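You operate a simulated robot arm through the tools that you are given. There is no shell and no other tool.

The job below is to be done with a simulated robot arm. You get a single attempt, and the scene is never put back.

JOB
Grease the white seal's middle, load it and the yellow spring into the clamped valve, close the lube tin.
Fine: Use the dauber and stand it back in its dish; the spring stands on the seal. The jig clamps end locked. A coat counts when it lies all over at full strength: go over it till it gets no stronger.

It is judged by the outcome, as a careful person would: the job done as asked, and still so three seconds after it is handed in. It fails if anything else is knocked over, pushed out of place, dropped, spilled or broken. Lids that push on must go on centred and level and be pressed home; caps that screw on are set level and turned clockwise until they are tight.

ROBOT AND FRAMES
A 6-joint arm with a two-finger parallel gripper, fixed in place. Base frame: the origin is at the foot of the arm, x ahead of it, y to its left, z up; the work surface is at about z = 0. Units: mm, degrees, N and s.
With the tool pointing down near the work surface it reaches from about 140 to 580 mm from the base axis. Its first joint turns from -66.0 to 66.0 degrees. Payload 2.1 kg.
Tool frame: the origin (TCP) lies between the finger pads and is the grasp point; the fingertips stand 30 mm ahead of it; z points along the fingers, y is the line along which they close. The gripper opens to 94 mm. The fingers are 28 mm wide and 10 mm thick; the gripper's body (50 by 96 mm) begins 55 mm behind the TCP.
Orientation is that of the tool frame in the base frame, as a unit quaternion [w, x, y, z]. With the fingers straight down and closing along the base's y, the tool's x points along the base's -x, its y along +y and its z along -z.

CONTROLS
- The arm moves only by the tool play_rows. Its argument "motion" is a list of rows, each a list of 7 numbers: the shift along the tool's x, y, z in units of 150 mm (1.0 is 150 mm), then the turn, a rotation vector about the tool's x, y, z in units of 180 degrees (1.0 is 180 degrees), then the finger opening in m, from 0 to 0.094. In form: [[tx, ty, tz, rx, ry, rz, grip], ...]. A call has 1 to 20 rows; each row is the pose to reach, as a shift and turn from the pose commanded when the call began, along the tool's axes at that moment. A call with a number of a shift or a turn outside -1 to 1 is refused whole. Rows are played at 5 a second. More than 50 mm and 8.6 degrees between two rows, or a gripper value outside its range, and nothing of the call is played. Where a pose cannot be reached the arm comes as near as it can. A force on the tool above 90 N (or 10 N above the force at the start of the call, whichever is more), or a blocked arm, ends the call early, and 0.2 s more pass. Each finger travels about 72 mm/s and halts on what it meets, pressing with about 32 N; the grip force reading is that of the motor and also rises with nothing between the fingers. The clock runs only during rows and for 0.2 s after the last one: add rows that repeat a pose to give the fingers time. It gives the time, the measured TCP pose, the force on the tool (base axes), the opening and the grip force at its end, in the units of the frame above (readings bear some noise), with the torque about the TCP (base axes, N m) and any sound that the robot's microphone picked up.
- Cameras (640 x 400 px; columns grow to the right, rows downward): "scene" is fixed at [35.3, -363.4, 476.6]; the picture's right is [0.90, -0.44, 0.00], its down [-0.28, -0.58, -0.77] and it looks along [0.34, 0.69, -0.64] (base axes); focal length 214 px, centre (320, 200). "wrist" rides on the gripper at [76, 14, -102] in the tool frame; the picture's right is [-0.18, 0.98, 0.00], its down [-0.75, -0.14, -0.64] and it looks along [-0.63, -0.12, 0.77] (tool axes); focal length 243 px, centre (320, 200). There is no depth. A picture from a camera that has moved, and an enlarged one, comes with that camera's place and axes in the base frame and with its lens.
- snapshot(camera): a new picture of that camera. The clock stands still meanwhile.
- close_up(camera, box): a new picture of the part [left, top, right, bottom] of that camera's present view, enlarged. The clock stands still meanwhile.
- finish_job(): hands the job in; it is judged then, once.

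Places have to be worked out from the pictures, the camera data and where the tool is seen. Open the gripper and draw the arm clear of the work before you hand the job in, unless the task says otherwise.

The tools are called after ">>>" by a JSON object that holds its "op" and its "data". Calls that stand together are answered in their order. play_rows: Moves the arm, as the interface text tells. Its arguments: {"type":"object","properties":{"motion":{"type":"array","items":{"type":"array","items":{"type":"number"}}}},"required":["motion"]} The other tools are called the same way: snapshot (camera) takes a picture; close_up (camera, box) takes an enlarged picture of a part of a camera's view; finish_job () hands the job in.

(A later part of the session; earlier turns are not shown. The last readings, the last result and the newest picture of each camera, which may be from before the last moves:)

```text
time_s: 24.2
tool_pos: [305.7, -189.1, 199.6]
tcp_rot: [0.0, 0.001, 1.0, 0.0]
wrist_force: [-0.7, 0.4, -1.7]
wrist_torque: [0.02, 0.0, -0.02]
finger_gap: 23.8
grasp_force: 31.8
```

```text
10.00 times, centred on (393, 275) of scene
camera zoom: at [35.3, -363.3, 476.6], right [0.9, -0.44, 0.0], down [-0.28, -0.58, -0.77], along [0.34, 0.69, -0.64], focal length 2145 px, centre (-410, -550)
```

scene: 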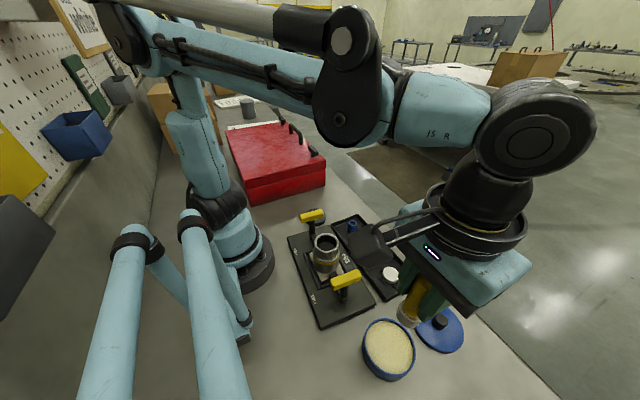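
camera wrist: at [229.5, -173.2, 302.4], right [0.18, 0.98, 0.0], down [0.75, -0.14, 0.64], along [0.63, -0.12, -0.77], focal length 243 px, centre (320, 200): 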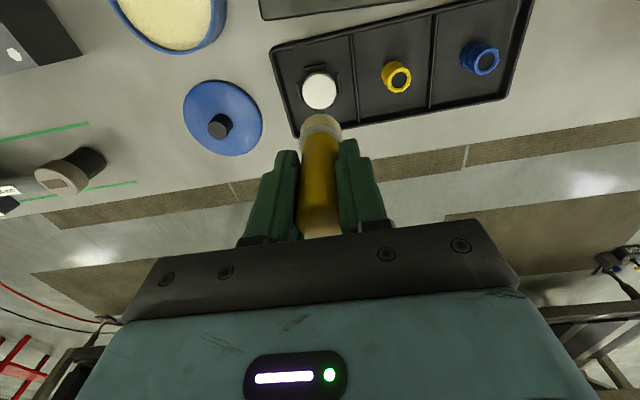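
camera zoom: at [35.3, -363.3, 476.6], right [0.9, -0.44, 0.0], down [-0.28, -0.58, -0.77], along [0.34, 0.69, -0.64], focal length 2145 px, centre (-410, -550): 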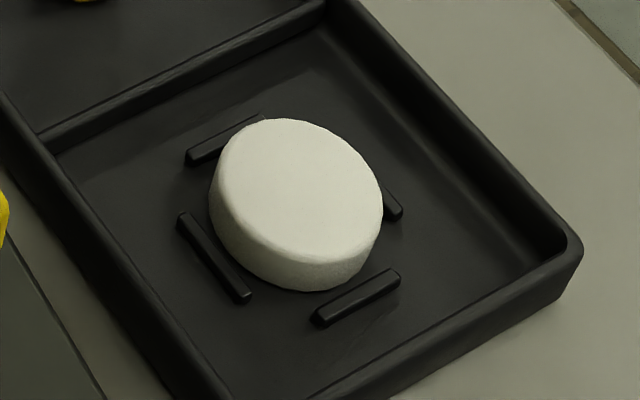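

The seal top centre works out ~2.5 mm further in x and ~1 mm in -y from the pad axis. I correct and lower to ~10 mm above the seal.

>>> {"op": "play_rows", "data": {"motion": [[-0.008, -0.004, 0.1, 0, 0, 0, 0.015], [-0.016, -0.008, 0.25, 0, 0, 0, 0.015], [-0.016, -0.008, 0.4, 0, 0, 0, 0.015], [-0.016, -0.008, 0.52, 0, 0, 0, 0.015], [-0.016, -0.008, 0.6, 0, 0, 0, 0.015], [-0.016, -0.008, 0.62, 0, 0, 0, 0.015], [-0.016, -0.008, 0.62, 0, 0, 0, 0.015]]}}

>>> {"op": "close_up", "data": {"camera": "wrist", "box": [260, 50, 400, 170]}}

>>> {"op": "close_up", "data": {"camera": "scene", "box": [360, 225, 430, 305]}}

```text
time_s: 25.8
tool_pos: [308.7, -188.3, 107.9]
tcp_rot: [-0.001, 0.0, 1.0, 0.0]
wrist_force: [-0.2, -0.2, 0.1]
wrist_torque: [-0.01, -0.02, 0.02]
finger_gap: 23.8
grasp_force: 31.9
```

```text
3.33 times, centred on (330, 110) of wrist
camera zoom: at [232.3, -172.4, 209.2], right [0.18, 0.98, 0.0], down [0.75, -0.14, 0.64], along [0.63, -0.12, -0.77], focal length 809 px, centre (287, 500)
```

zoom: 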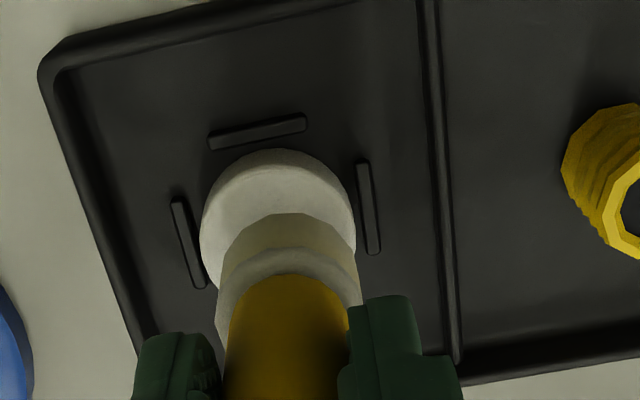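

```text
5.00 times, centred on (395, 265) of scene
camera zoom: at [35.3, -363.4, 476.6], right [0.9, -0.44, 0.0], down [-0.28, -0.58, -0.77], along [0.34, 0.69, -0.64], focal length 1072 px, centre (-55, -125)
```

zoom: 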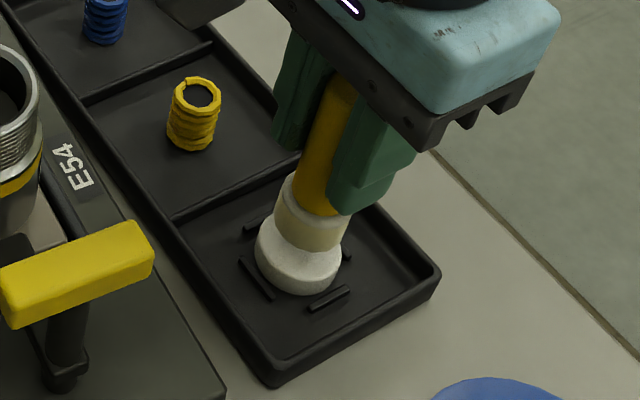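

The pad looks a few mm off the seal's centre; I zoom further to measure it.

>>> {"op": "close_up", "data": {"camera": "scene", "box": [375, 250, 415, 290]}}

>>> {"op": "close_up", "data": {"camera": "wrist", "box": [290, 80, 360, 150]}}

```text
10.00 times, centred on (395, 270) of scene
camera zoom: at [35.3, -363.4, 476.6], right [0.9, -0.44, 0.0], down [-0.28, -0.58, -0.77], along [0.34, 0.69, -0.64], focal length 2145 px, centre (-430, -500)
```

zoom: 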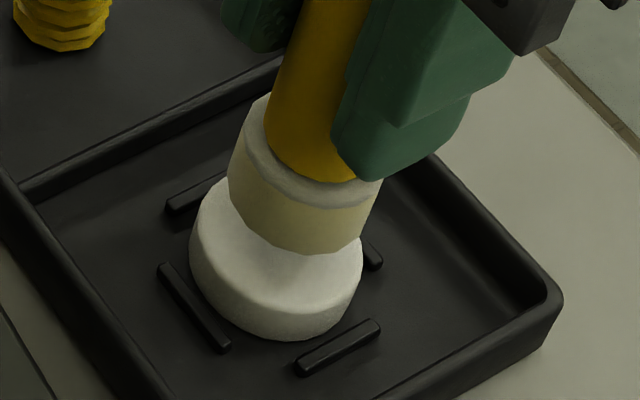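

```text
5.71 times, centred on (325, 115) of wrist
camera zoom: at [232.3, -172.4, 209.2], right [0.18, 0.98, 0.0], down [0.75, -0.14, 0.64], along [0.63, -0.12, -0.77], focal length 1386 px, centre (291, 686)
```

zoom: 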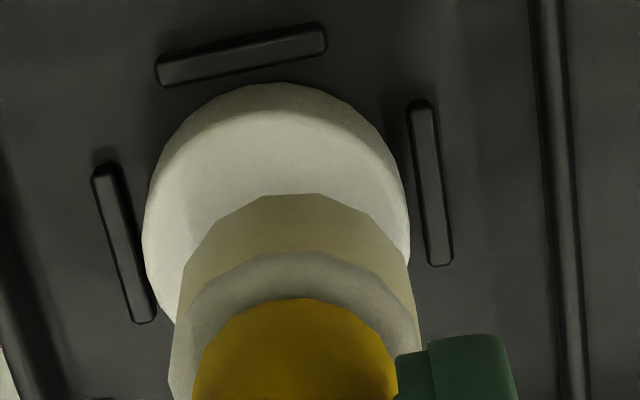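

Both views agree: the pad axis is about 4.5 mm too far in x and 2.3 mm in +y (the dauber sits a bit forward in the grip). I shift accordingly and re-check.

>>> {"op": "play_rows", "data": {"motion": [[0.015, -0.008, 0, 0, 0, 0, 0.015], [0.03, -0.0153, 0, 0, 0, 0, 0.015], [0.03, -0.0153, 0, 0, 0, 0, 0.015]]}}

>>> {"op": "close_up", "data": {"camera": "scene", "box": [375, 250, 415, 290]}}

>>> {"op": "close_up", "data": {"camera": "wrist", "box": [290, 80, 360, 150]}}

```text
time_s: 26.6
tool_pos: [303.7, -190.7, 106.1]
tcp_rot: [-0.001, 0.001, 1.0, 0.0]
wrist_force: [0.6, 0.0, -1.1]
wrist_torque: [-0.02, 0.02, 0.01]
finger_gap: 24.0
grasp_force: 32.6
```

```text
10.00 times, centred on (395, 270) of scene
camera zoom: at [35.3, -363.4, 476.6], right [0.9, -0.44, 0.0], down [-0.28, -0.58, -0.77], along [0.34, 0.69, -0.64], focal length 2145 px, centre (-430, -500)
```

zoom: 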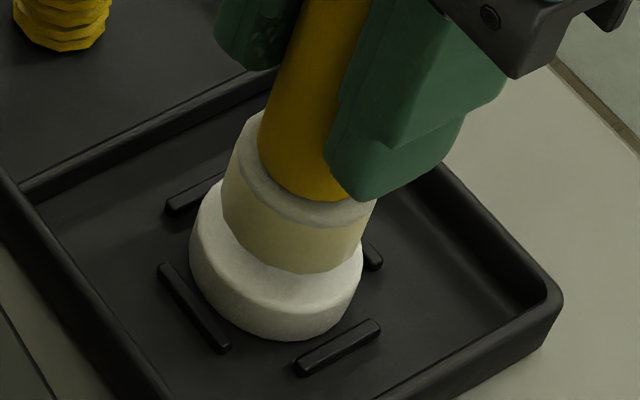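

```text
5.71 times, centred on (325, 115) of wrist
camera zoom: at [228.2, -175.2, 208.7], right [0.18, 0.98, 0.0], down [0.75, -0.14, 0.64], along [0.63, -0.12, -0.77], focal length 1386 px, centre (291, 686)
```

zoom: 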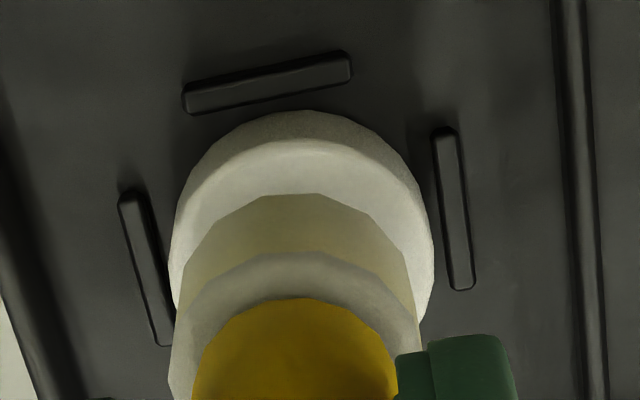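

Now the pad is centred over the seal within about 1 mm in both views. I lower gently until contact.

>>> {"op": "play_rows", "data": {"motion": [[0, 0, 0.02, 0, 0, 0, 0.015], [0, 0, 0.04, 0, 0, 0, 0.015], [0, 0, 0.053, 0, 0, 0, 0.015], [0, 0, 0.053, 0, 0, 0, 0.015]]}}

>>> {"op": "close_up", "data": {"camera": "scene", "box": [375, 250, 415, 290]}}

```text
time_s: 27.6
tool_pos: [304.3, -191.3, 98.5]
tcp_rot: [-0.001, 0.0, 1.0, 0.001]
wrist_force: [0.1, -1.2, -0.1]
wrist_torque: [-0.01, 0.04, -0.01]
finger_gap: 23.8
grasp_force: 32.0
```

```text
10.00 times, centred on (395, 270) of scene
camera zoom: at [35.3, -363.4, 476.6], right [0.9, -0.44, 0.0], down [-0.28, -0.58, -0.77], along [0.34, 0.69, -0.64], focal length 2145 px, centre (-430, -500)
```

zoom: 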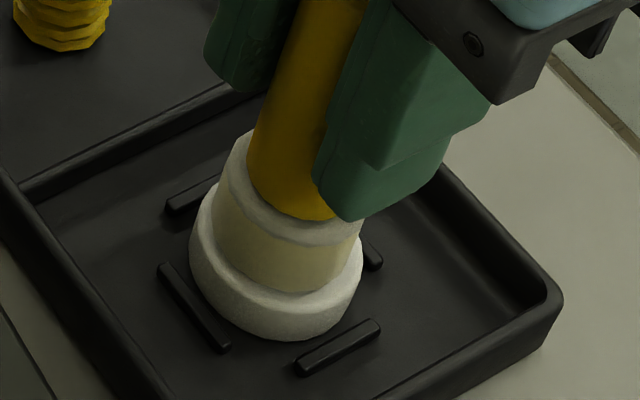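

Very nearly touching with no force yet. I go down 2 mm more in fine steps.

>>> {"op": "play_rows", "data": {"motion": [[0, 0, 0.006, 0, 0, 0, 0.015], [0, 0, 0.012, 0, 0, 0, 0.015], [0, 0, 0.012, 0, 0, 0, 0.015]]}}

>>> {"op": "close_up", "data": {"camera": "scene", "box": [375, 250, 415, 290]}}

```text
time_s: 28.4
tool_pos: [304.0, -189.3, 94.8]
tcp_rot: [-0.001, 0.0, 1.0, 0.0]
wrist_force: [-1.3, 0.9, 15.0]
wrist_torque: [0.0, 0.07, -0.01]
finger_gap: 23.8
grasp_force: 31.9
```

```text
10.00 times, centred on (395, 270) of scene
camera zoom: at [35.3, -363.3, 476.7], right [0.9, -0.44, 0.0], down [-0.28, -0.58, -0.77], along [0.34, 0.69, -0.64], focal length 2145 px, centre (-430, -500)
```

zoom: 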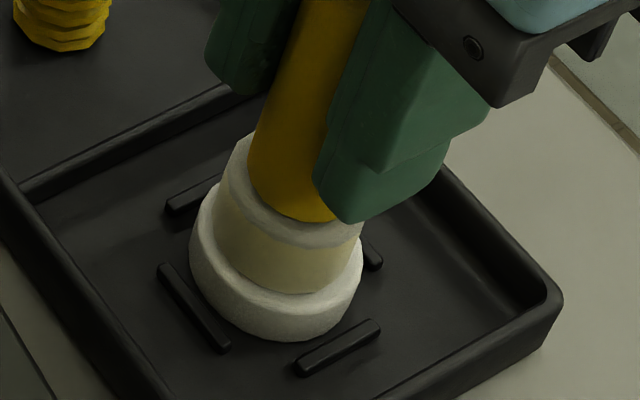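

Contact at 15 N. I hold a moment, lift 60 mm and look at the coat.

>>> {"op": "play_rows", "data": {"motion": [[0, 0, 0, 0, 0, 0, 0.015], [0, 0, 0, 0, 0, 0, 0.015], [0, 0, -0.03, 0, 0, 0, 0.015], [0, 0, -0.12, 0, 0, 0, 0.015], [0, 0, -0.25, 0, 0, 0, 0.015], [0, 0, -0.4, 0, 0, 0, 0.015], [0, 0, -0.4, 0, 0, 0, 0.015]]}}

>>> {"op": "close_up", "data": {"camera": "scene", "box": [370, 225, 425, 295]}}

>>> {"op": "close_up", "data": {"camera": "wrist", "box": [270, 50, 390, 150]}}

```text
time_s: 30.0
tool_pos: [305.1, -189.8, 155.5]
tcp_rot: [-0.001, 0.0, 1.0, 0.0]
wrist_force: [0.1, 0.7, 0.4]
wrist_torque: [0.02, 0.02, -0.01]
finger_gap: 23.8
grasp_force: 32.3
```

```text
5.71 times, centred on (398, 260) of scene
camera zoom: at [35.3, -363.4, 476.6], right [0.9, -0.44, 0.0], down [-0.28, -0.58, -0.77], along [0.34, 0.69, -0.64], focal length 1226 px, centre (-123, -143)
```

zoom: 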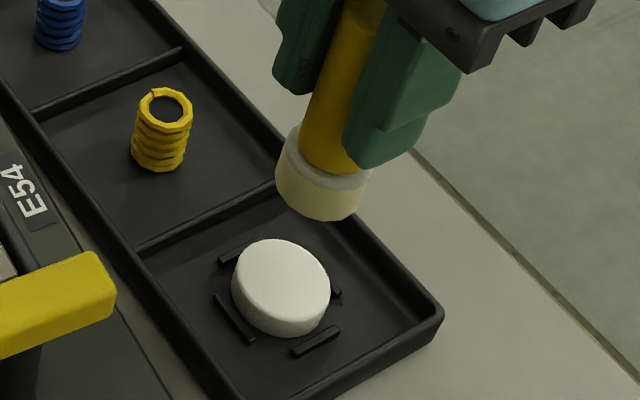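

```text
4.00 times, centred on (330, 100) of wrist
camera zoom: at [229.8, -173.5, 258.8], right [0.18, 0.98, 0.0], down [0.75, -0.14, 0.64], along [0.63, -0.12, -0.77], focal length 970 px, centre (280, 600)
```

zoom: 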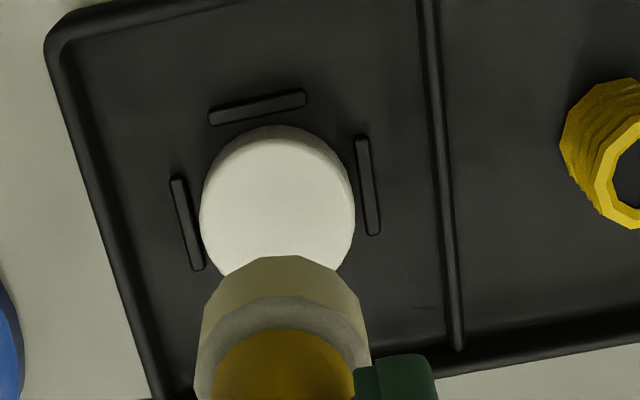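

I zoom in hard on the seal to see whether a coat shows.

>>> {"op": "close_up", "data": {"camera": "scene", "box": [386, 264, 402, 284]}}

>>> {"op": "close_up", "data": {"camera": "scene", "box": [388, 240, 406, 258]}}

>>> {"op": "close_up", "data": {"camera": "wrist", "box": [308, 78, 352, 122]}}

```text
16.00 times, centred on (394, 274) of scene
camera zoom: at [35.3, -363.4, 476.6], right [0.9, -0.44, 0.0], down [-0.28, -0.58, -0.77], along [0.34, 0.69, -0.64], focal length 3432 px, centre (-864, -984)
```

zoom: 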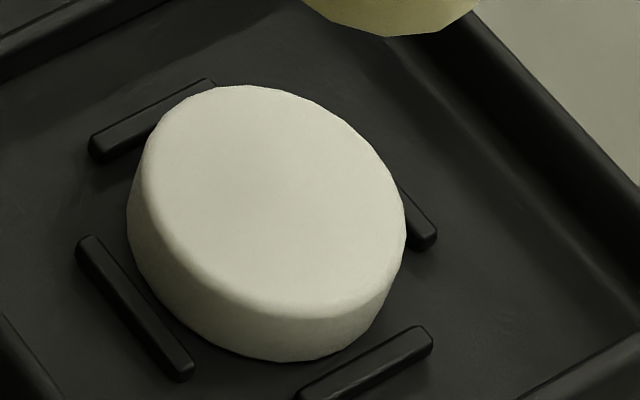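

```text
16.00 times, centred on (397, 249) of scene
camera zoom: at [35.3, -363.4, 476.6], right [0.9, -0.44, 0.0], down [-0.28, -0.58, -0.77], along [0.34, 0.69, -0.64], focal length 3432 px, centre (-912, -584)
```

zoom: 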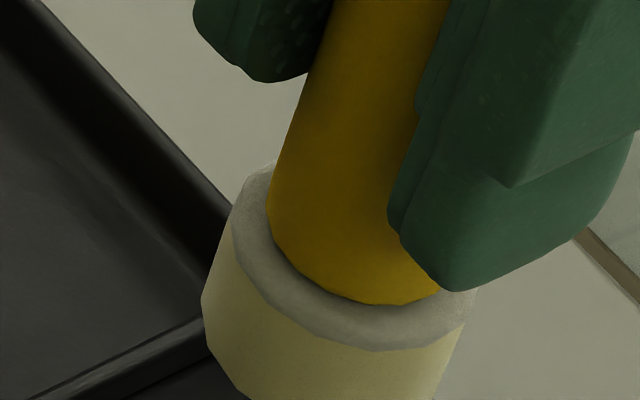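

```text
9.09 times, centred on (330, 100) of wrist
camera zoom: at [229.8, -173.5, 258.8], right [0.18, 0.98, 0.0], down [0.75, -0.14, 0.64], along [0.63, -0.12, -0.77], focal length 2206 px, centre (229, 1109)
```

zoom: 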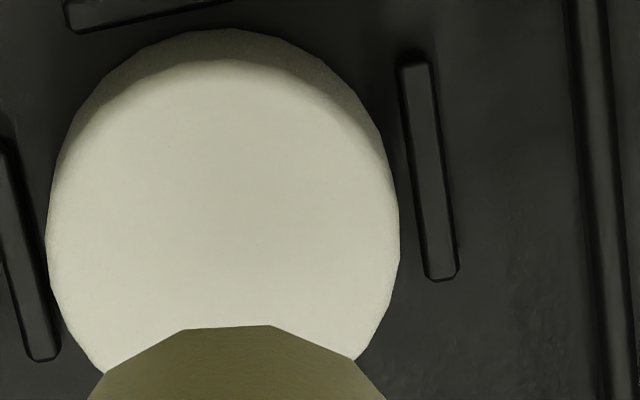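

No distinct coat is visible yet, so one dab gave at best a faint film. I press again and work the pad in small 3 mm circles under contact.

>>> {"op": "play_rows", "data": {"motion": [[0, 0, 0.15, 0, 0, 0, 0.015], [0, 0, 0.3, 0, 0, 0, 0.015], [0, 0, 0.37, 0, 0, 0, 0.015], [0, 0, 0.39, 0, 0, 0, 0.015], [0, 0, 0.4, 0, 0, 0, 0.015], [0.01, 0, 0.4, 0, 0, 0, 0.015], [0.02, 0, 0.4, 0, 0, 0, 0.015], [0.014, 0.014, 0.4, 0, 0, 0, 0.015], [0, 0.02, 0.4, 0, 0, 0, 0.015], [-0.014, 0.014, 0.4, 0, 0, 0, 0.015], [-0.02, 0, 0.4, 0, 0, 0, 0.015], [-0.014, -0.014, 0.4, 0, 0, 0, 0.015], [0, -0.02, 0.4, 0, 0, 0, 0.015], [0.014, -0.014, 0.4, 0, 0, 0, 0.015], [0.02, 0, 0.4, 0, 0, 0, 0.015], [0, 0, 0.4, 0, 0, 0, 0.015], [0, 0, 0.4, 0, 0, 0, 0.015]]}}

>>> {"op": "close_up", "data": {"camera": "scene", "box": [375, 250, 415, 290]}}

```text
time_s: 33.6
tool_pos: [304.1, -191.9, 95.7]
tcp_rot: [-0.001, 0.0, 1.0, 0.0]
wrist_force: [-7.1, -6.6, 20.3]
wrist_torque: [-0.47, 0.51, -0.05]
finger_gap: 23.9
grasp_force: 32.3
```

```text
10.00 times, centred on (395, 270) of scene
camera zoom: at [35.3, -363.3, 476.7], right [0.9, -0.44, 0.0], down [-0.28, -0.58, -0.77], along [0.34, 0.69, -0.64], focal length 2145 px, centre (-430, -500)
```

zoom: 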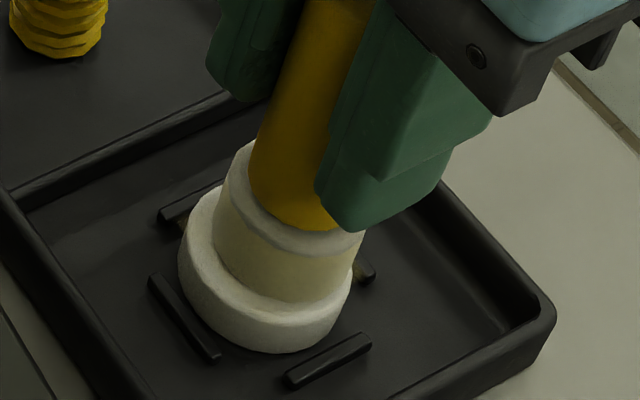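

The picture suggests the tray itself slid by ~2–3 mm while I rubbed, so lateral strokes must be lighter. I lift and inspect.

>>> {"op": "play_rows", "data": {"motion": [[0, 0, -0.03, 0, 0, 0, 0.015], [0, 0, -0.12, 0, 0, 0, 0.015], [0, 0, -0.25, 0, 0, 0, 0.015], [0, 0, -0.4, 0, 0, 0, 0.015], [0, 0, -0.4, 0, 0, 0, 0.015]]}}

>>> {"op": "close_up", "data": {"camera": "scene", "box": [386, 264, 402, 284]}}

>>> {"op": "close_up", "data": {"camera": "wrist", "box": [308, 78, 352, 122]}}

>>> {"op": "close_up", "data": {"camera": "scene", "box": [270, 180, 480, 390]}}

```text
time_s: 34.8
tool_pos: [305.0, -191.2, 154.9]
tcp_rot: [-0.001, -0.001, 1.0, 0.0]
wrist_force: [1.2, 0.2, -0.3]
wrist_torque: [0.01, -0.02, 0.01]
finger_gap: 24.1
grasp_force: 31.6
```

```text
16.00 times, centred on (394, 274) of scene
camera zoom: at [35.3, -363.4, 476.6], right [0.9, -0.44, 0.0], down [-0.28, -0.58, -0.77], along [0.34, 0.69, -0.64], focal length 3432 px, centre (-864, -984)
```

zoom: 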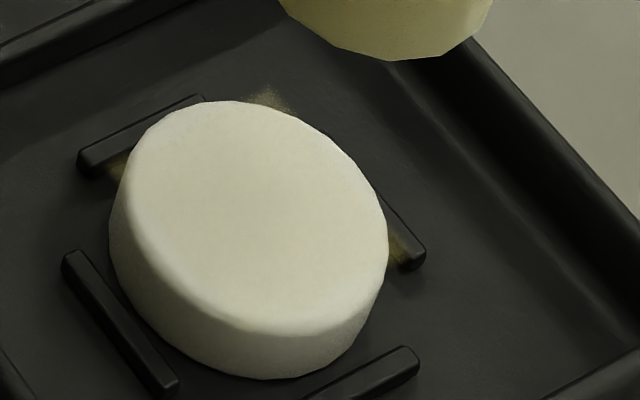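

```text
9.09 times, centred on (330, 100) of wrist
camera zoom: at [228.6, -176.1, 257.6], right [0.18, 0.98, 0.0], down [0.75, -0.14, 0.64], along [0.63, -0.12, -0.77], focal length 2206 px, centre (229, 1109)
```

zoom: 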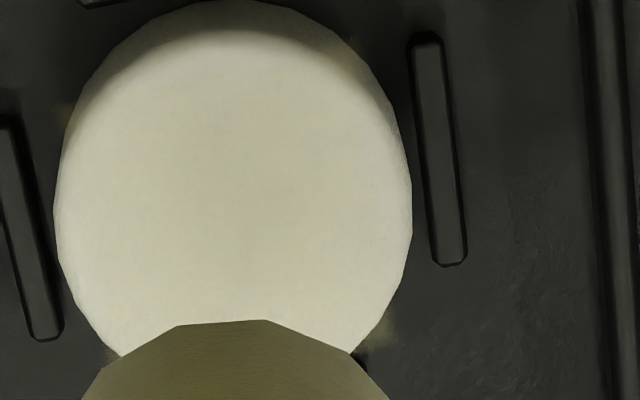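

```text
1.90 times, centred on (375, 285) of scene
camera zoom: at [35.3, -363.4, 476.6], right [0.9, -0.44, 0.0], down [-0.28, -0.58, -0.77], along [0.34, 0.69, -0.64], focal length 408 px, centre (215, 38)
```

zoom: 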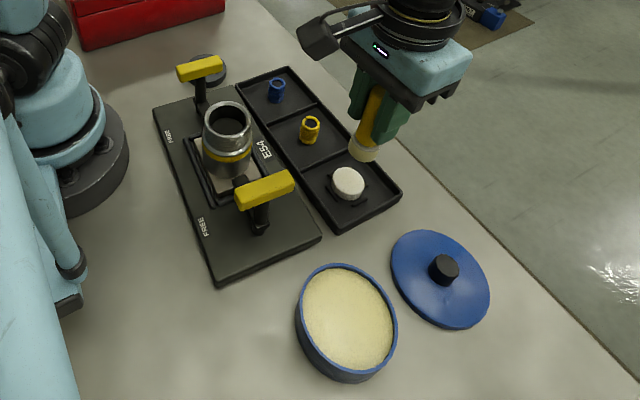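

A faint creamy film is on the seal now, plus very faint smudges on the tray beside it, so I should only dab centred without overhang. The tray slid about 3 mm toward -x; I move the pad over the seal's new place, hover and compare.

>>> {"op": "play_rows", "data": {"motion": [[0.01, 0, 0.1, 0, 0, 0, 0.015], [0.022, 0, 0.25, 0, 0, 0, 0.015], [0.022, 0, 0.335, 0, 0, 0, 0.015], [0.022, 0, 0.335, 0, 0, 0, 0.015]]}}

>>> {"op": "close_up", "data": {"camera": "scene", "box": [375, 250, 415, 290]}}

>>> {"op": "close_up", "data": {"camera": "wrist", "box": [290, 80, 360, 150]}}

```text
time_s: 35.8
tool_pos: [301.4, -191.4, 105.7]
tcp_rot: [-0.001, 0.0, 1.0, 0.0]
wrist_force: [0.4, 0.2, -1.1]
wrist_torque: [0.01, 0.04, 0.05]
finger_gap: 23.9
grasp_force: 31.7
```

```text
10.00 times, centred on (395, 270) of scene
camera zoom: at [35.3, -363.4, 476.6], right [0.9, -0.44, 0.0], down [-0.28, -0.58, -0.77], along [0.34, 0.69, -0.64], focal length 2145 px, centre (-430, -500)
```

zoom: 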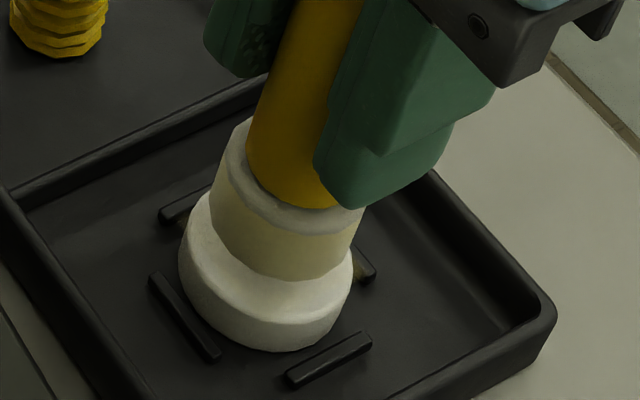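

```text
5.71 times, centred on (325, 115) of wrist
camera zoom: at [225.0, -175.6, 208.5], right [0.18, 0.98, 0.0], down [0.75, -0.14, 0.64], along [0.63, -0.12, -0.77], focal length 1386 px, centre (291, 686)
```

zoom: 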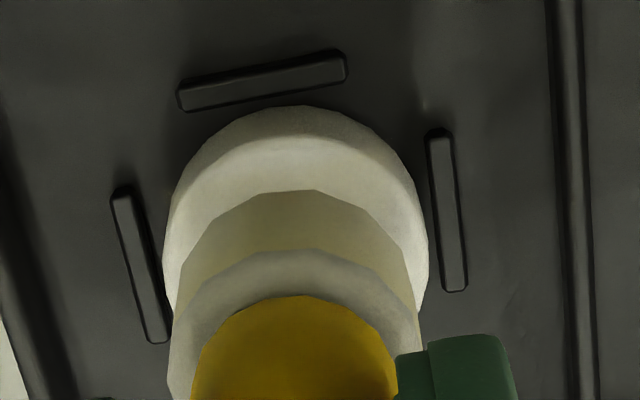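

The pad is centred on the seal again. I press down, then drag the tray gently back by the same ~3 mm while pressed, and lift.

>>> {"op": "play_rows", "data": {"motion": [[0, 0, 0.03, 0, 0, 0, 0.015], [0, 0, 0.055, 0, 0, 0, 0.015], [0, 0, 0.066, 0, 0, 0, 0.015], [0, 0, 0.066, 0, 0, 0, 0.015], [-0.008, 0.002, 0.066, 0, 0, 0, 0.015], [-0.016, 0.004, 0.066, 0, 0, 0, 0.015], [-0.024, 0.006, 0.066, 0, 0, 0, 0.015], [-0.024, 0.006, 0.066, 0, 0, 0, 0.015]]}}

>>> {"op": "close_up", "data": {"camera": "scene", "box": [375, 250, 415, 290]}}

```text
time_s: 37.6
tool_pos: [303.8, -189.9, 96.3]
tcp_rot: [-0.001, 0.0, 1.0, 0.001]
wrist_force: [-0.1, -0.6, -0.9]
wrist_torque: [0.07, 0.0, 0.02]
finger_gap: 23.9
grasp_force: 31.7
```

```text
10.00 times, centred on (395, 270) of scene
camera zoom: at [35.3, -363.4, 476.6], right [0.9, -0.44, 0.0], down [-0.28, -0.58, -0.77], along [0.34, 0.69, -0.64], focal length 2145 px, centre (-430, -500)
```

zoom: 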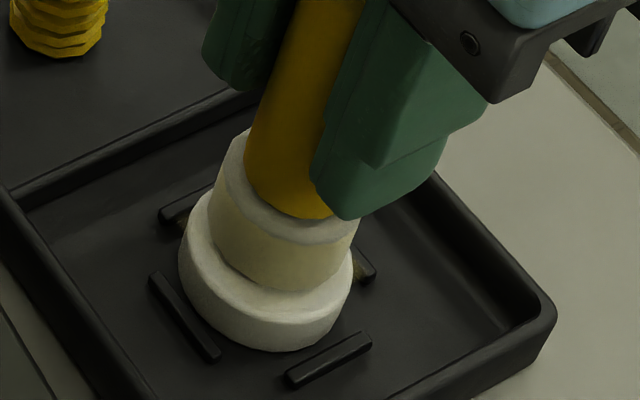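

There was no contact that time (force ≈ 0), so the tray didn't move. I go back over the seal's centre and lower a little more until contact.

>>> {"op": "play_rows", "data": {"motion": [[0.024, -0.006, 0, 0, 0, 0, 0.015], [0.024, -0.006, 0.006, 0, 0, 0, 0.015], [0.024, -0.006, 0.012, 0, 0, 0, 0.015], [0.024, -0.006, 0.012, 0, 0, 0, 0.015]]}}

>>> {"op": "close_up", "data": {"camera": "scene", "box": [375, 250, 415, 290]}}

```text
time_s: 38.6
tool_pos: [300.5, -191.1, 92.8]
tcp_rot: [0.0, 0.0, 1.0, 0.001]
wrist_force: [1.8, 1.4, 26.2]
wrist_torque: [0.1, -0.22, -0.02]
finger_gap: 24.2
grasp_force: 32.0
```

```text
10.00 times, centred on (395, 270) of scene
camera zoom: at [35.2, -363.3, 476.7], right [0.9, -0.44, 0.0], down [-0.28, -0.58, -0.77], along [0.34, 0.69, -0.64], focal length 2145 px, centre (-430, -500)
```

zoom: 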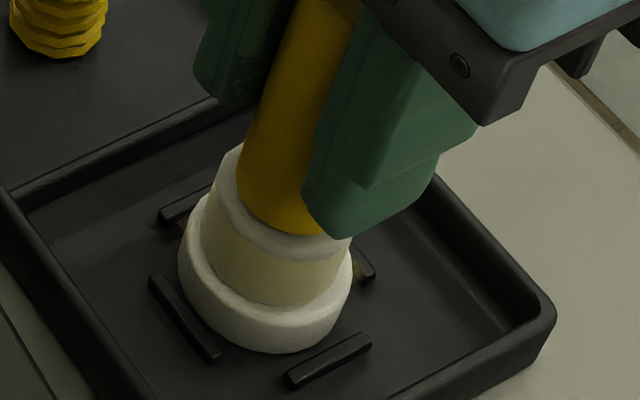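

Contact at 26 N with the pad centred. I drag the tray back +3.5 mm in x while pressed, then check.

>>> {"op": "play_rows", "data": {"motion": [[-0.006, 0.001, 0, 0, 0, 0, 0.015], [-0.012, 0.003, 0, 0, 0, 0, 0.015], [-0.018, 0.004, 0, 0, 0, 0, 0.015], [-0.024, 0.005, 0, 0, 0, 0, 0.015], [-0.024, 0.005, 0, 0, 0, 0, 0.015]]}}

>>> {"op": "close_up", "data": {"camera": "scene", "box": [375, 250, 415, 290]}}

```text
time_s: 39.8
tool_pos: [304.7, -189.9, 93.3]
tcp_rot: [0.0, 0.0, 1.0, 0.001]
wrist_force: [-3.1, -2.4, 7.6]
wrist_torque: [-0.16, 0.29, 0.0]
finger_gap: 23.8
grasp_force: 31.7
```

```text
10.00 times, centred on (395, 270) of scene
camera zoom: at [35.3, -363.3, 476.6], right [0.9, -0.44, 0.0], down [-0.28, -0.58, -0.77], along [0.34, 0.69, -0.64], focal length 2145 px, centre (-430, -500)
```

zoom: 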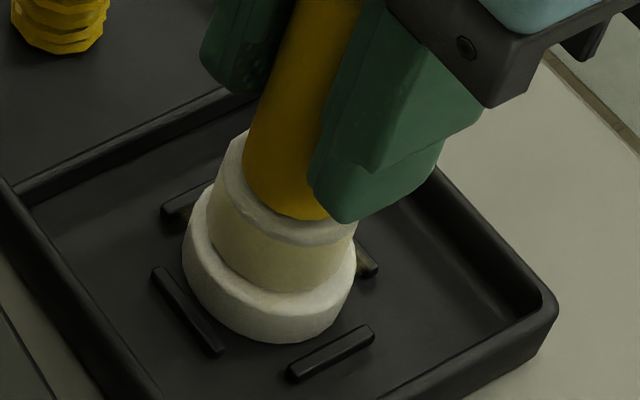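

The tray came back about half way; the rest (~1.5 mm) is negligible. I lift and inspect the coat.

>>> {"op": "play_rows", "data": {"motion": [[0.006, 0, -0.03, 0, 0, 0, 0.015], [0.012, 0, -0.12, 0, 0, 0, 0.015], [0.012, 0, -0.25, 0, 0, 0, 0.015], [0.012, 0, -0.4, 0, 0, 0, 0.015], [0.012, 0, -0.4, 0, 0, 0, 0.015]]}}

>>> {"op": "close_up", "data": {"camera": "scene", "box": [386, 264, 402, 284]}}

>>> {"op": "close_up", "data": {"camera": "wrist", "box": [308, 78, 352, 122]}}

```text
time_s: 41.0
tool_pos: [302.6, -187.9, 154.3]
tcp_rot: [-0.001, 0.0, 1.0, 0.0]
wrist_force: [-1.0, 0.2, -0.4]
wrist_torque: [-0.02, 0.01, 0.0]
finger_gap: 24.0
grasp_force: 32.2
```

```text
16.00 times, centred on (394, 274) of scene
camera zoom: at [35.3, -363.4, 476.6], right [0.9, -0.44, 0.0], down [-0.28, -0.58, -0.77], along [0.34, 0.69, -0.64], focal length 3432 px, centre (-864, -984)
```

zoom: 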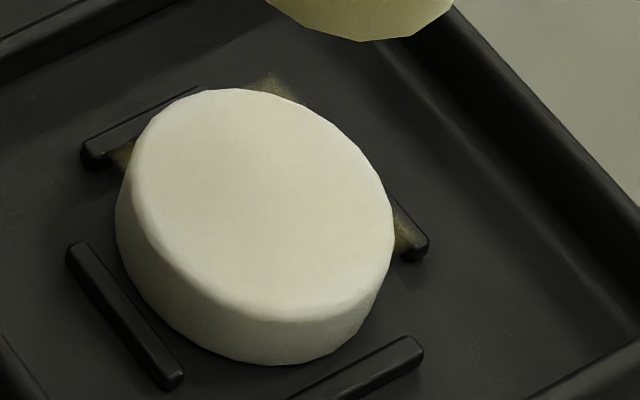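

```text
9.09 times, centred on (330, 100) of wrist
camera zoom: at [226.9, -172.1, 257.0], right [0.18, 0.98, 0.0], down [0.75, -0.14, 0.64], along [0.63, -0.12, -0.77], focal length 2206 px, centre (229, 1109)
```

zoom: 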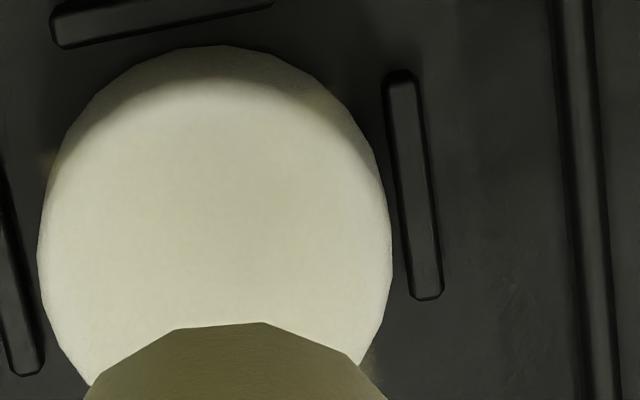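

The film is getting creamier with each pass, so it strengthens gradually. I re-centre (about +1.7 mm x, -0.8 mm y) and press straight down with a longer hold, no sideways motion.

>>> {"op": "play_rows", "data": {"motion": [[-0.006, -0.003, 0.1, 0, 0, 0, 0.015], [-0.011, -0.005, 0.22, 0, 0, 0, 0.015], [-0.011, -0.005, 0.34, 0, 0, 0, 0.015], [-0.011, -0.005, 0.37, 0, 0, 0, 0.015], [-0.011, -0.005, 0.39, 0, 0, 0, 0.015], [-0.011, -0.005, 0.4, 0, 0, 0, 0.015], [-0.011, -0.005, 0.402, 0, 0, 0, 0.015], [-0.011, -0.005, 0.402, 0, 0, 0, 0.015], [-0.011, -0.005, 0.402, 0, 0, 0, 0.015], [-0.011, -0.005, 0.402, 0, 0, 0, 0.015], [-0.011, -0.005, 0.402, 0, 0, 0, 0.015], [-0.011, -0.005, 0.402, 0, 0, 0, 0.015], [-0.011, -0.005, 0.402, 0, 0, 0, 0.015], [-0.011, -0.005, 0.402, 0, 0, 0, 0.015], [-0.011, -0.005, 0.402, 0, 0, 0, 0.015]]}}

>>> {"op": "close_up", "data": {"camera": "scene", "box": [375, 250, 415, 290]}}

>>> {"op": "close_up", "data": {"camera": "wrist", "box": [290, 80, 360, 150]}}

```text
time_s: 44.2
tool_pos: [304.4, -190.8, 93.7]
tcp_rot: [0.0, 0.0, 1.0, 0.0]
wrist_force: [0.9, -0.6, 17.2]
wrist_torque: [-0.04, -0.1, -0.01]
finger_gap: 24.0
grasp_force: 32.2
```

```text
10.00 times, centred on (395, 270) of scene
camera zoom: at [35.3, -363.3, 476.7], right [0.9, -0.44, 0.0], down [-0.28, -0.58, -0.77], along [0.34, 0.69, -0.64], focal length 2145 px, centre (-430, -500)
```

zoom: 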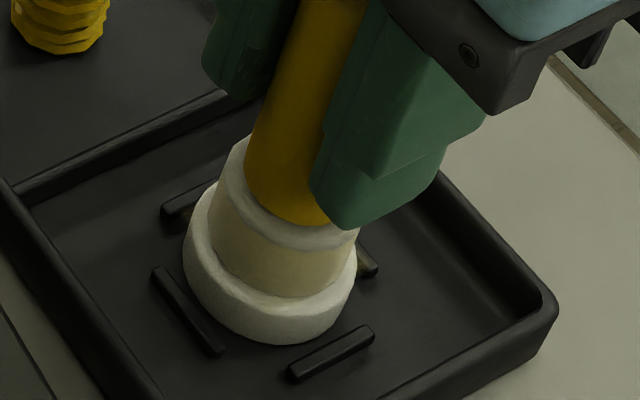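

```text
5.71 times, centred on (325, 115) of wrist
camera zoom: at [228.2, -174.4, 196.9], right [0.18, 0.98, 0.0], down [0.75, -0.14, 0.64], along [0.63, -0.12, -0.77], focal length 1386 px, centre (291, 686)
```

zoom: 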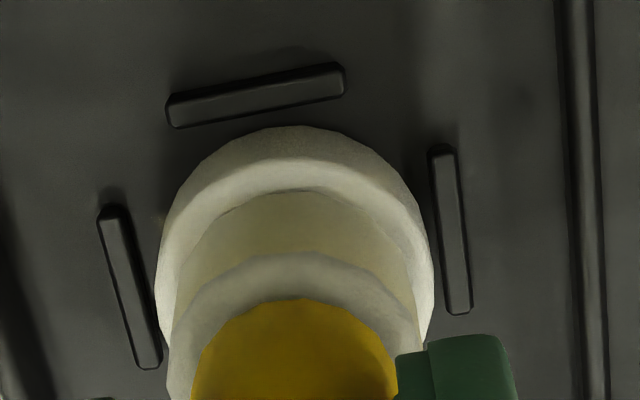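

Pressed with the pad well centred (17 N). I lift and look at the coat again.

>>> {"op": "play_rows", "data": {"motion": [[0, 0, -0.03, 0, 0, 0, 0.015], [0, 0, -0.12, 0, 0, 0, 0.015], [0, 0, -0.25, 0, 0, 0, 0.015], [0, 0, -0.4, 0, 0, 0, 0.015], [0, 0, -0.4, 0, 0, 0, 0.015]]}}

>>> {"op": "close_up", "data": {"camera": "scene", "box": [386, 264, 402, 284]}}

>>> {"op": "close_up", "data": {"camera": "wrist", "box": [308, 78, 352, 122]}}

```text
time_s: 45.4
tool_pos: [305.3, -191.7, 152.9]
tcp_rot: [0.0, 0.0, 1.0, 0.0]
wrist_force: [-0.3, 0.4, -0.7]
wrist_torque: [0.0, -0.03, 0.01]
finger_gap: 23.8
grasp_force: 32.4
```

```text
16.00 times, centred on (394, 274) of scene
camera zoom: at [35.3, -363.4, 476.6], right [0.9, -0.44, 0.0], down [-0.28, -0.58, -0.77], along [0.34, 0.69, -0.64], focal length 3432 px, centre (-864, -984)
```

zoom: 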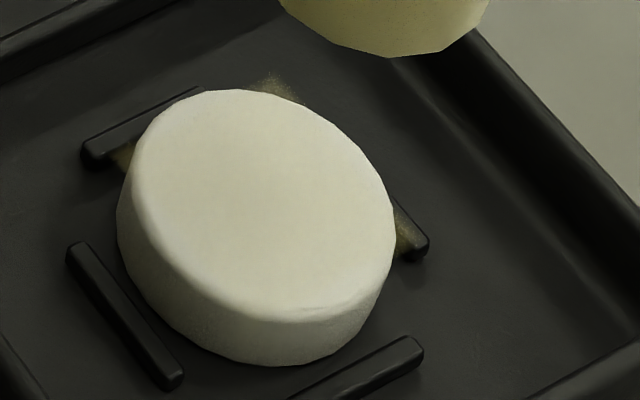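

```text
9.09 times, centred on (330, 100) of wrist
camera zoom: at [228.5, -175.6, 256.9], right [0.18, 0.98, 0.0], down [0.75, -0.14, 0.64], along [0.63, -0.12, -0.77], focal length 2206 px, centre (229, 1109)
```

zoom: 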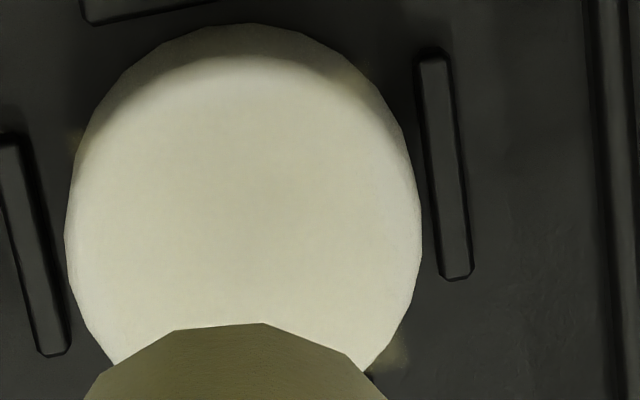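

A longer hold added little, so I re-load the pad: back to the tin and dip again.

>>> {"op": "play_rows", "data": {"motion": [[0.1, -0.11, -0.05, 0, 0, 0, 0.015], [0.25, -0.27, -0.05, 0, 0, 0, 0.015], [0.4, -0.43, -0.05, 0, 0, 0, 0.015], [0.55, -0.6, -0.05, 0, 0, 0, 0.015], [0.65, -0.71, -0.05, 0, 0, 0, 0.015], [0.699, -0.759, 0, 0, 0, 0, 0.015], [0.699, -0.759, 0.12, 0, 0, 0, 0.015], [0.699, -0.759, 0.22, 0, 0, 0, 0.015], [0.699, -0.759, 0.28, 0, 0, 0, 0.015], [0.699, -0.759, 0.295, 0, 0, 0, 0.015], [0.699, -0.759, 0.305, 0, 0, 0, 0.015], [0.699, -0.759, 0.312, 0, 0, 0, 0.015], [0.699, -0.759, 0.312, 0, 0, 0, 0.015]]}}

>>> {"op": "close_up", "data": {"camera": "scene", "box": [350, 305, 435, 385]}}

```text
time_s: 48.2
tool_pos: [199.5, -304.6, 106.9]
tcp_rot: [-0.001, 0.0, 1.0, 0.001]
wrist_force: [-2.1, 5.4, 26.6]
wrist_torque: [0.33, 0.05, 0.0]
finger_gap: 24.0
grasp_force: 31.8
```

```text
5.00 times, centred on (392, 345) of scene
camera zoom: at [35.3, -363.3, 476.7], right [0.9, -0.44, 0.0], down [-0.28, -0.58, -0.77], along [0.34, 0.69, -0.64], focal length 1072 px, centre (-42, -525)
```

zoom: 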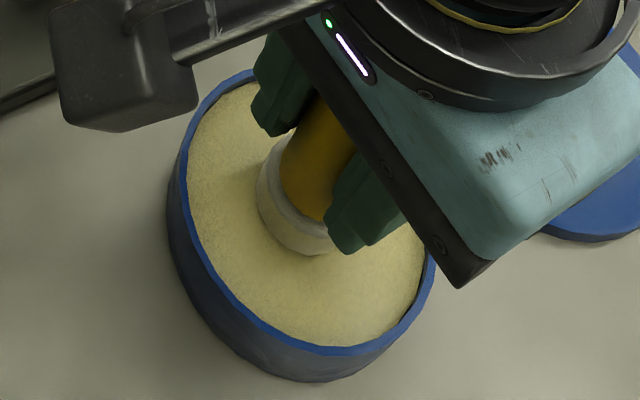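

Dipped at 27 N. I return to the seal and hover at the same place to verify alignment.

>>> {"op": "play_rows", "data": {"motion": [[0, 0, 0, 0, 0, 0, 0.015], [0, 0, 0, 0, 0, 0, 0.015], [0, 0, -0.1, 0, 0, 0, 0.015], [0, 0, -0.25, 0, 0, 0, 0.015], [0, 0, -0.36, 0, 0, 0, 0.015], [-0.1, 0.11, -0.36, 0, 0, 0, 0.015], [-0.25, 0.27, -0.36, 0, 0, 0, 0.015], [-0.4, 0.43, -0.36, 0, 0, 0, 0.015], [-0.55, 0.6, -0.36, 0, 0, 0, 0.015], [-0.65, 0.71, -0.36, 0, 0, 0, 0.015], [-0.699, 0.759, -0.31, 0, 0, 0, 0.015], [-0.699, 0.759, -0.2, 0, 0, 0, 0.015], [-0.699, 0.759, -0.1, 0, 0, 0, 0.015], [-0.699, 0.759, 0, 0, 0, 0, 0.015], [-0.699, 0.759, 0.03, 0, 0, 0, 0.015], [-0.699, 0.759, 0.03, 0, 0, 0, 0.015]]}}

>>> {"op": "close_up", "data": {"camera": "scene", "box": [375, 250, 415, 290]}}

>>> {"op": "close_up", "data": {"camera": "wrist", "box": [290, 80, 360, 150]}}

```text
time_s: 51.6
tool_pos: [305.1, -190.6, 103.3]
tcp_rot: [0.0, 0.0, 1.0, 0.0]
wrist_force: [0.0, -0.9, -0.7]
wrist_torque: [0.02, 0.04, 0.0]
finger_gap: 23.9
grasp_force: 31.8
```

```text
10.00 times, centred on (395, 270) of scene
camera zoom: at [35.3, -363.4, 476.6], right [0.9, -0.44, 0.0], down [-0.28, -0.58, -0.77], along [0.34, 0.69, -0.64], focal length 2145 px, centre (-430, -500)
```

zoom: 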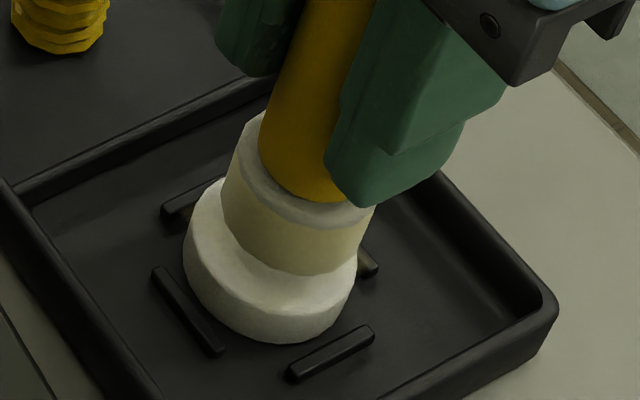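

```text
5.71 times, centred on (325, 115) of wrist
camera zoom: at [229.0, -175.3, 206.0], right [0.18, 0.98, 0.0], down [0.75, -0.14, 0.64], along [0.63, -0.12, -0.77], focal length 1386 px, centre (291, 686)
```

zoom: 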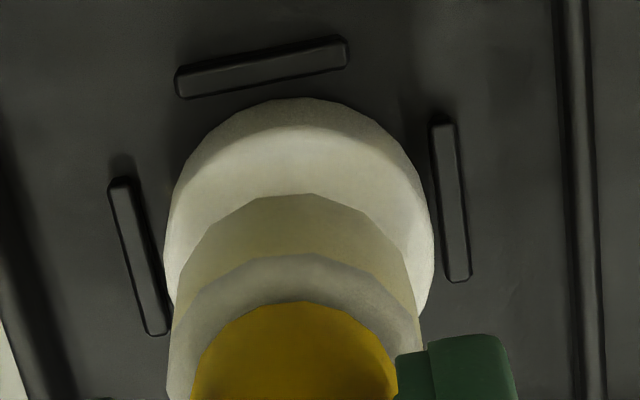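

Pad is ~2 mm too far in +x; I correct that and give several straight vertical dabs.

>>> {"op": "play_rows", "data": {"motion": [[0.007, 0, 0.02, 0, 0, 0, 0.015], [0.013, 0, 0.045, 0, 0, 0, 0.015], [0.013, 0, 0.058, 0, 0, 0, 0.015], [0.013, 0, 0.061, 0, 0, 0, 0.015], [0.013, 0, 0.061, 0, 0, 0, 0.015], [0.013, 0, 0.03, 0, 0, 0, 0.015], [0.013, 0, 0.058, 0, 0, 0, 0.015], [0.013, 0, 0.061, 0, 0, 0, 0.015], [0.013, 0, 0.061, 0, 0, 0, 0.015], [0.013, 0, 0.03, 0, 0, 0, 0.015], [0.013, 0, 0.058, 0, 0, 0, 0.015], [0.013, 0, 0.061, 0, 0, 0, 0.015], [0.013, 0, 0.061, 0, 0, 0, 0.015], [0.013, 0, 0.03, 0, 0, 0, 0.015], [0.013, 0, 0.058, 0, 0, 0, 0.015], [0.013, 0, 0.061, 0, 0, 0, 0.015], [0.013, 0, 0.061, 0, 0, 0, 0.015], [0.013, 0, 0.061, 0, 0, 0, 0.015]]}}

>>> {"op": "play_rows", "data": {"motion": [[0, 0, -0.03, 0, 0, 0, 0.015], [0, 0, -0.12, 0, 0, 0, 0.015], [0, 0, -0.25, 0, 0, 0, 0.015], [0, 0, -0.4, 0, 0, 0, 0.015], [0, 0, -0.4, 0, 0, 0, 0.015]]}}

>>> {"op": "close_up", "data": {"camera": "scene", "box": [386, 264, 402, 284]}}

>>> {"op": "close_up", "data": {"camera": "wrist", "box": [308, 78, 352, 122]}}

```text
time_s: 55.4
tool_pos: [302.2, -191.0, 92.7]
tcp_rot: [0.0, 0.0, 1.0, 0.0]
wrist_force: [0.3, 1.0, 25.3]
wrist_torque: [0.04, -0.09, 0.01]
finger_gap: 23.6
grasp_force: 31.9
```

```text
time_s: 56.6
tool_pos: [305.5, -189.7, 154.0]
tcp_rot: [-0.001, -0.001, 1.0, 0.0]
wrist_force: [-0.5, 0.3, -0.6]
wrist_torque: [0.03, -0.02, 0.05]
finger_gap: 24.0
grasp_force: 32.3
```

```text
16.00 times, centred on (394, 274) of scene
camera zoom: at [35.3, -363.4, 476.6], right [0.9, -0.44, 0.0], down [-0.28, -0.58, -0.77], along [0.34, 0.69, -0.64], focal length 3432 px, centre (-864, -984)
```

zoom: 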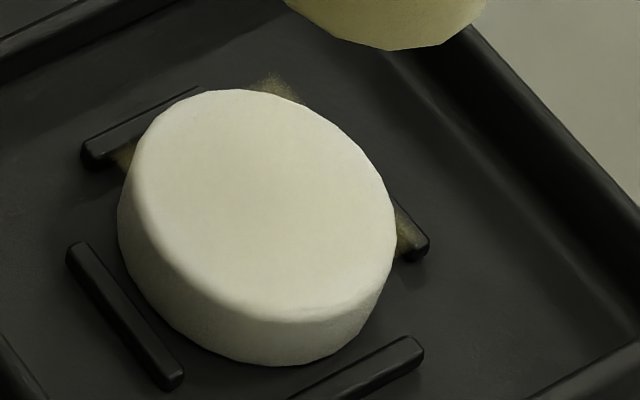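

```text
9.09 times, centred on (330, 100) of wrist
camera zoom: at [229.3, -174.9, 256.2], right [0.18, 0.98, 0.0], down [0.75, -0.14, 0.64], along [0.63, -0.12, -0.77], focal length 2206 px, centre (229, 1109)
```

zoom: 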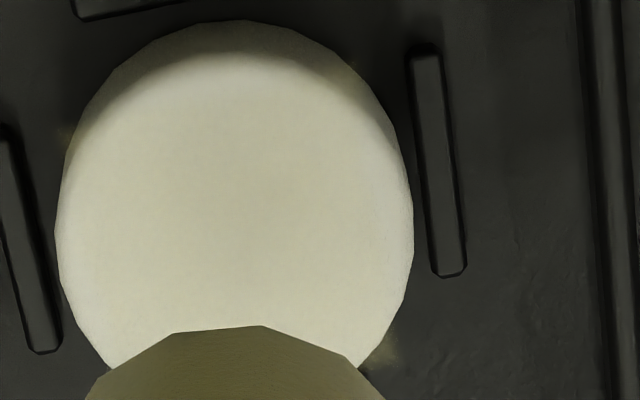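

There is a slightly yellower middle vs. the whiter rim. I raise the hand so it doesn't shade the seal and compare colours.

>>> {"op": "play_rows", "data": {"motion": [[-0.1, 0.1, -0.2, 0, 0, 0, 0.015], [-0.2, 0.2, -0.4, 0, 0, 0, 0.015], [-0.3, 0.3, -0.6, 0, 0, 0, 0.015], [-0.3, 0.4, -0.7, 0, 0, 0, 0.015], [-0.3, 0.4, -0.7, 0, 0, 0, 0.015]]}}

>>> {"op": "close_up", "data": {"camera": "scene", "box": [386, 264, 402, 284]}}

>>> {"op": "close_up", "data": {"camera": "scene", "box": [340, 225, 470, 390]}}

>>> {"op": "snapshot", "data": {"camera": "wrist"}}

```text
time_s: 57.8
tool_pos: [352.1, -129.8, 258.1]
tcp_rot: [0.0, 0.0, 1.0, 0.0]
wrist_force: [0.3, 0.5, -0.6]
wrist_torque: [0.03, 0.05, 0.01]
finger_gap: 23.8
grasp_force: 31.6
```

```text
16.00 times, centred on (394, 274) of scene
camera zoom: at [35.3, -363.3, 476.6], right [0.9, -0.44, 0.0], down [-0.28, -0.58, -0.77], along [0.34, 0.69, -0.64], focal length 3432 px, centre (-864, -984)
```

zoom: 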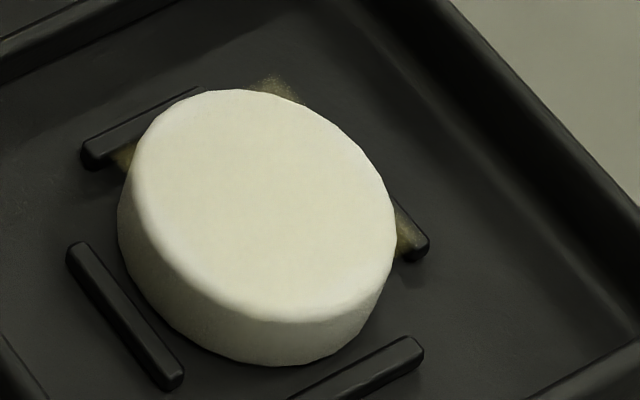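

```text
2.42 times, centred on (405, 308) of scene
camera zoom: at [35.3, -363.3, 476.6], right [0.9, -0.44, 0.0], down [-0.28, -0.58, -0.77], along [0.34, 0.69, -0.64], focal length 520 px, centre (114, -61)
```

zoom: 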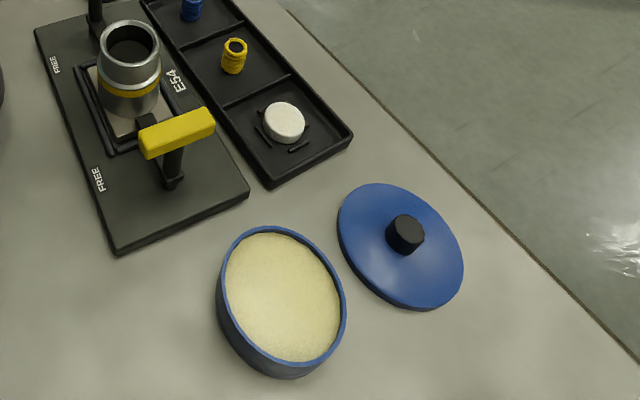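

```text
taken
camera wrist: at [276.0, -114.0, 361.0], right [0.18, 0.98, 0.0], down [0.75, -0.14, 0.64], along [0.63, -0.12, -0.77], focal length 243 px, centre (320, 200)
```

wrist: 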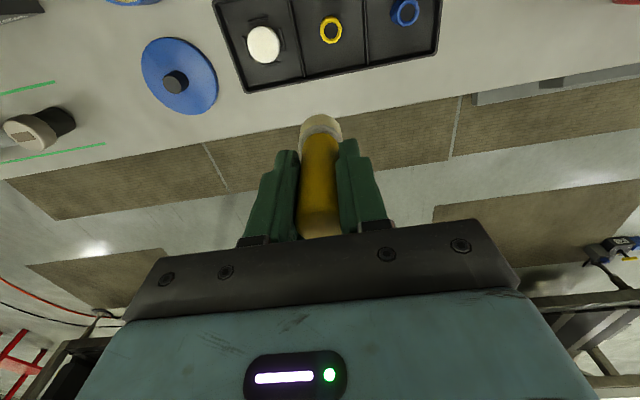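

Unshaded, the seal's top is only lightly creamy. I take tight patches of the seal's middle, its side, and the tin's grease as a colour baseline.

>>> {"op": "close_up", "data": {"camera": "scene", "box": [387, 271, 393, 276]}}

>>> {"op": "close_up", "data": {"camera": "scene", "box": [385, 342, 391, 347]}}

>>> {"op": "close_up", "data": {"camera": "wrist", "box": [240, 20, 290, 65]}}

```text
16.00 times, centred on (390, 274) of scene
camera zoom: at [35.3, -363.3, 476.6], right [0.9, -0.44, 0.0], down [-0.28, -0.58, -0.77], along [0.34, 0.69, -0.64], focal length 3432 px, centre (-800, -976)
```

zoom: 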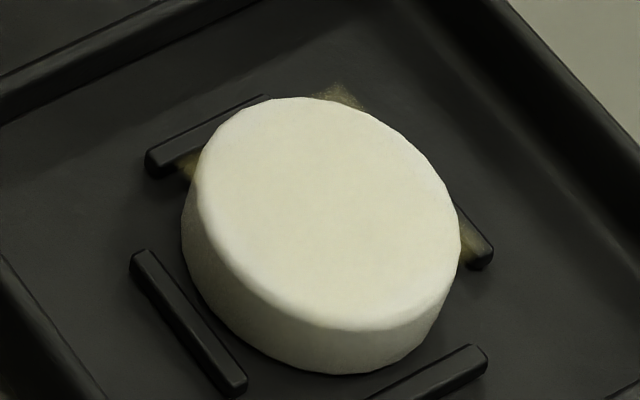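

```text
16.00 times, centred on (388, 344) of scene
camera zoom: at [35.3, -363.3, 476.6], right [0.9, -0.44, 0.0], down [-0.28, -0.58, -0.77], along [0.34, 0.69, -0.64], focal length 3432 px, centre (-768, -2112)
```

zoom: 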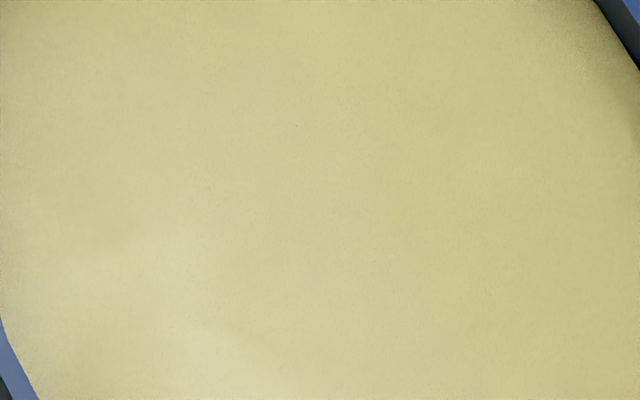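

```text
8.89 times, centred on (265, 42) of wrist
camera zoom: at [276.0, -114.0, 361.0], right [0.18, 0.98, 0.0], down [0.75, -0.14, 0.64], along [0.63, -0.12, -0.77], focal length 2157 px, centre (809, 1600)
```

zoom: 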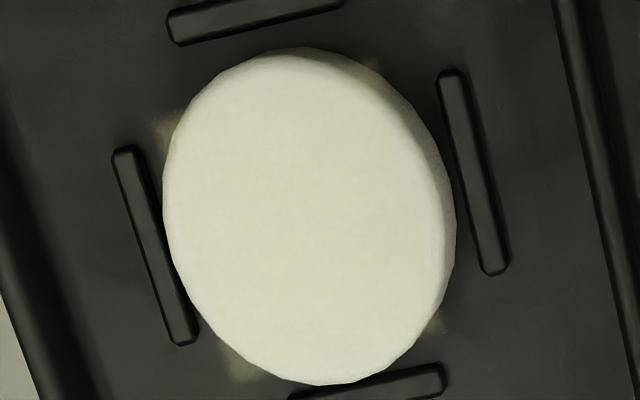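

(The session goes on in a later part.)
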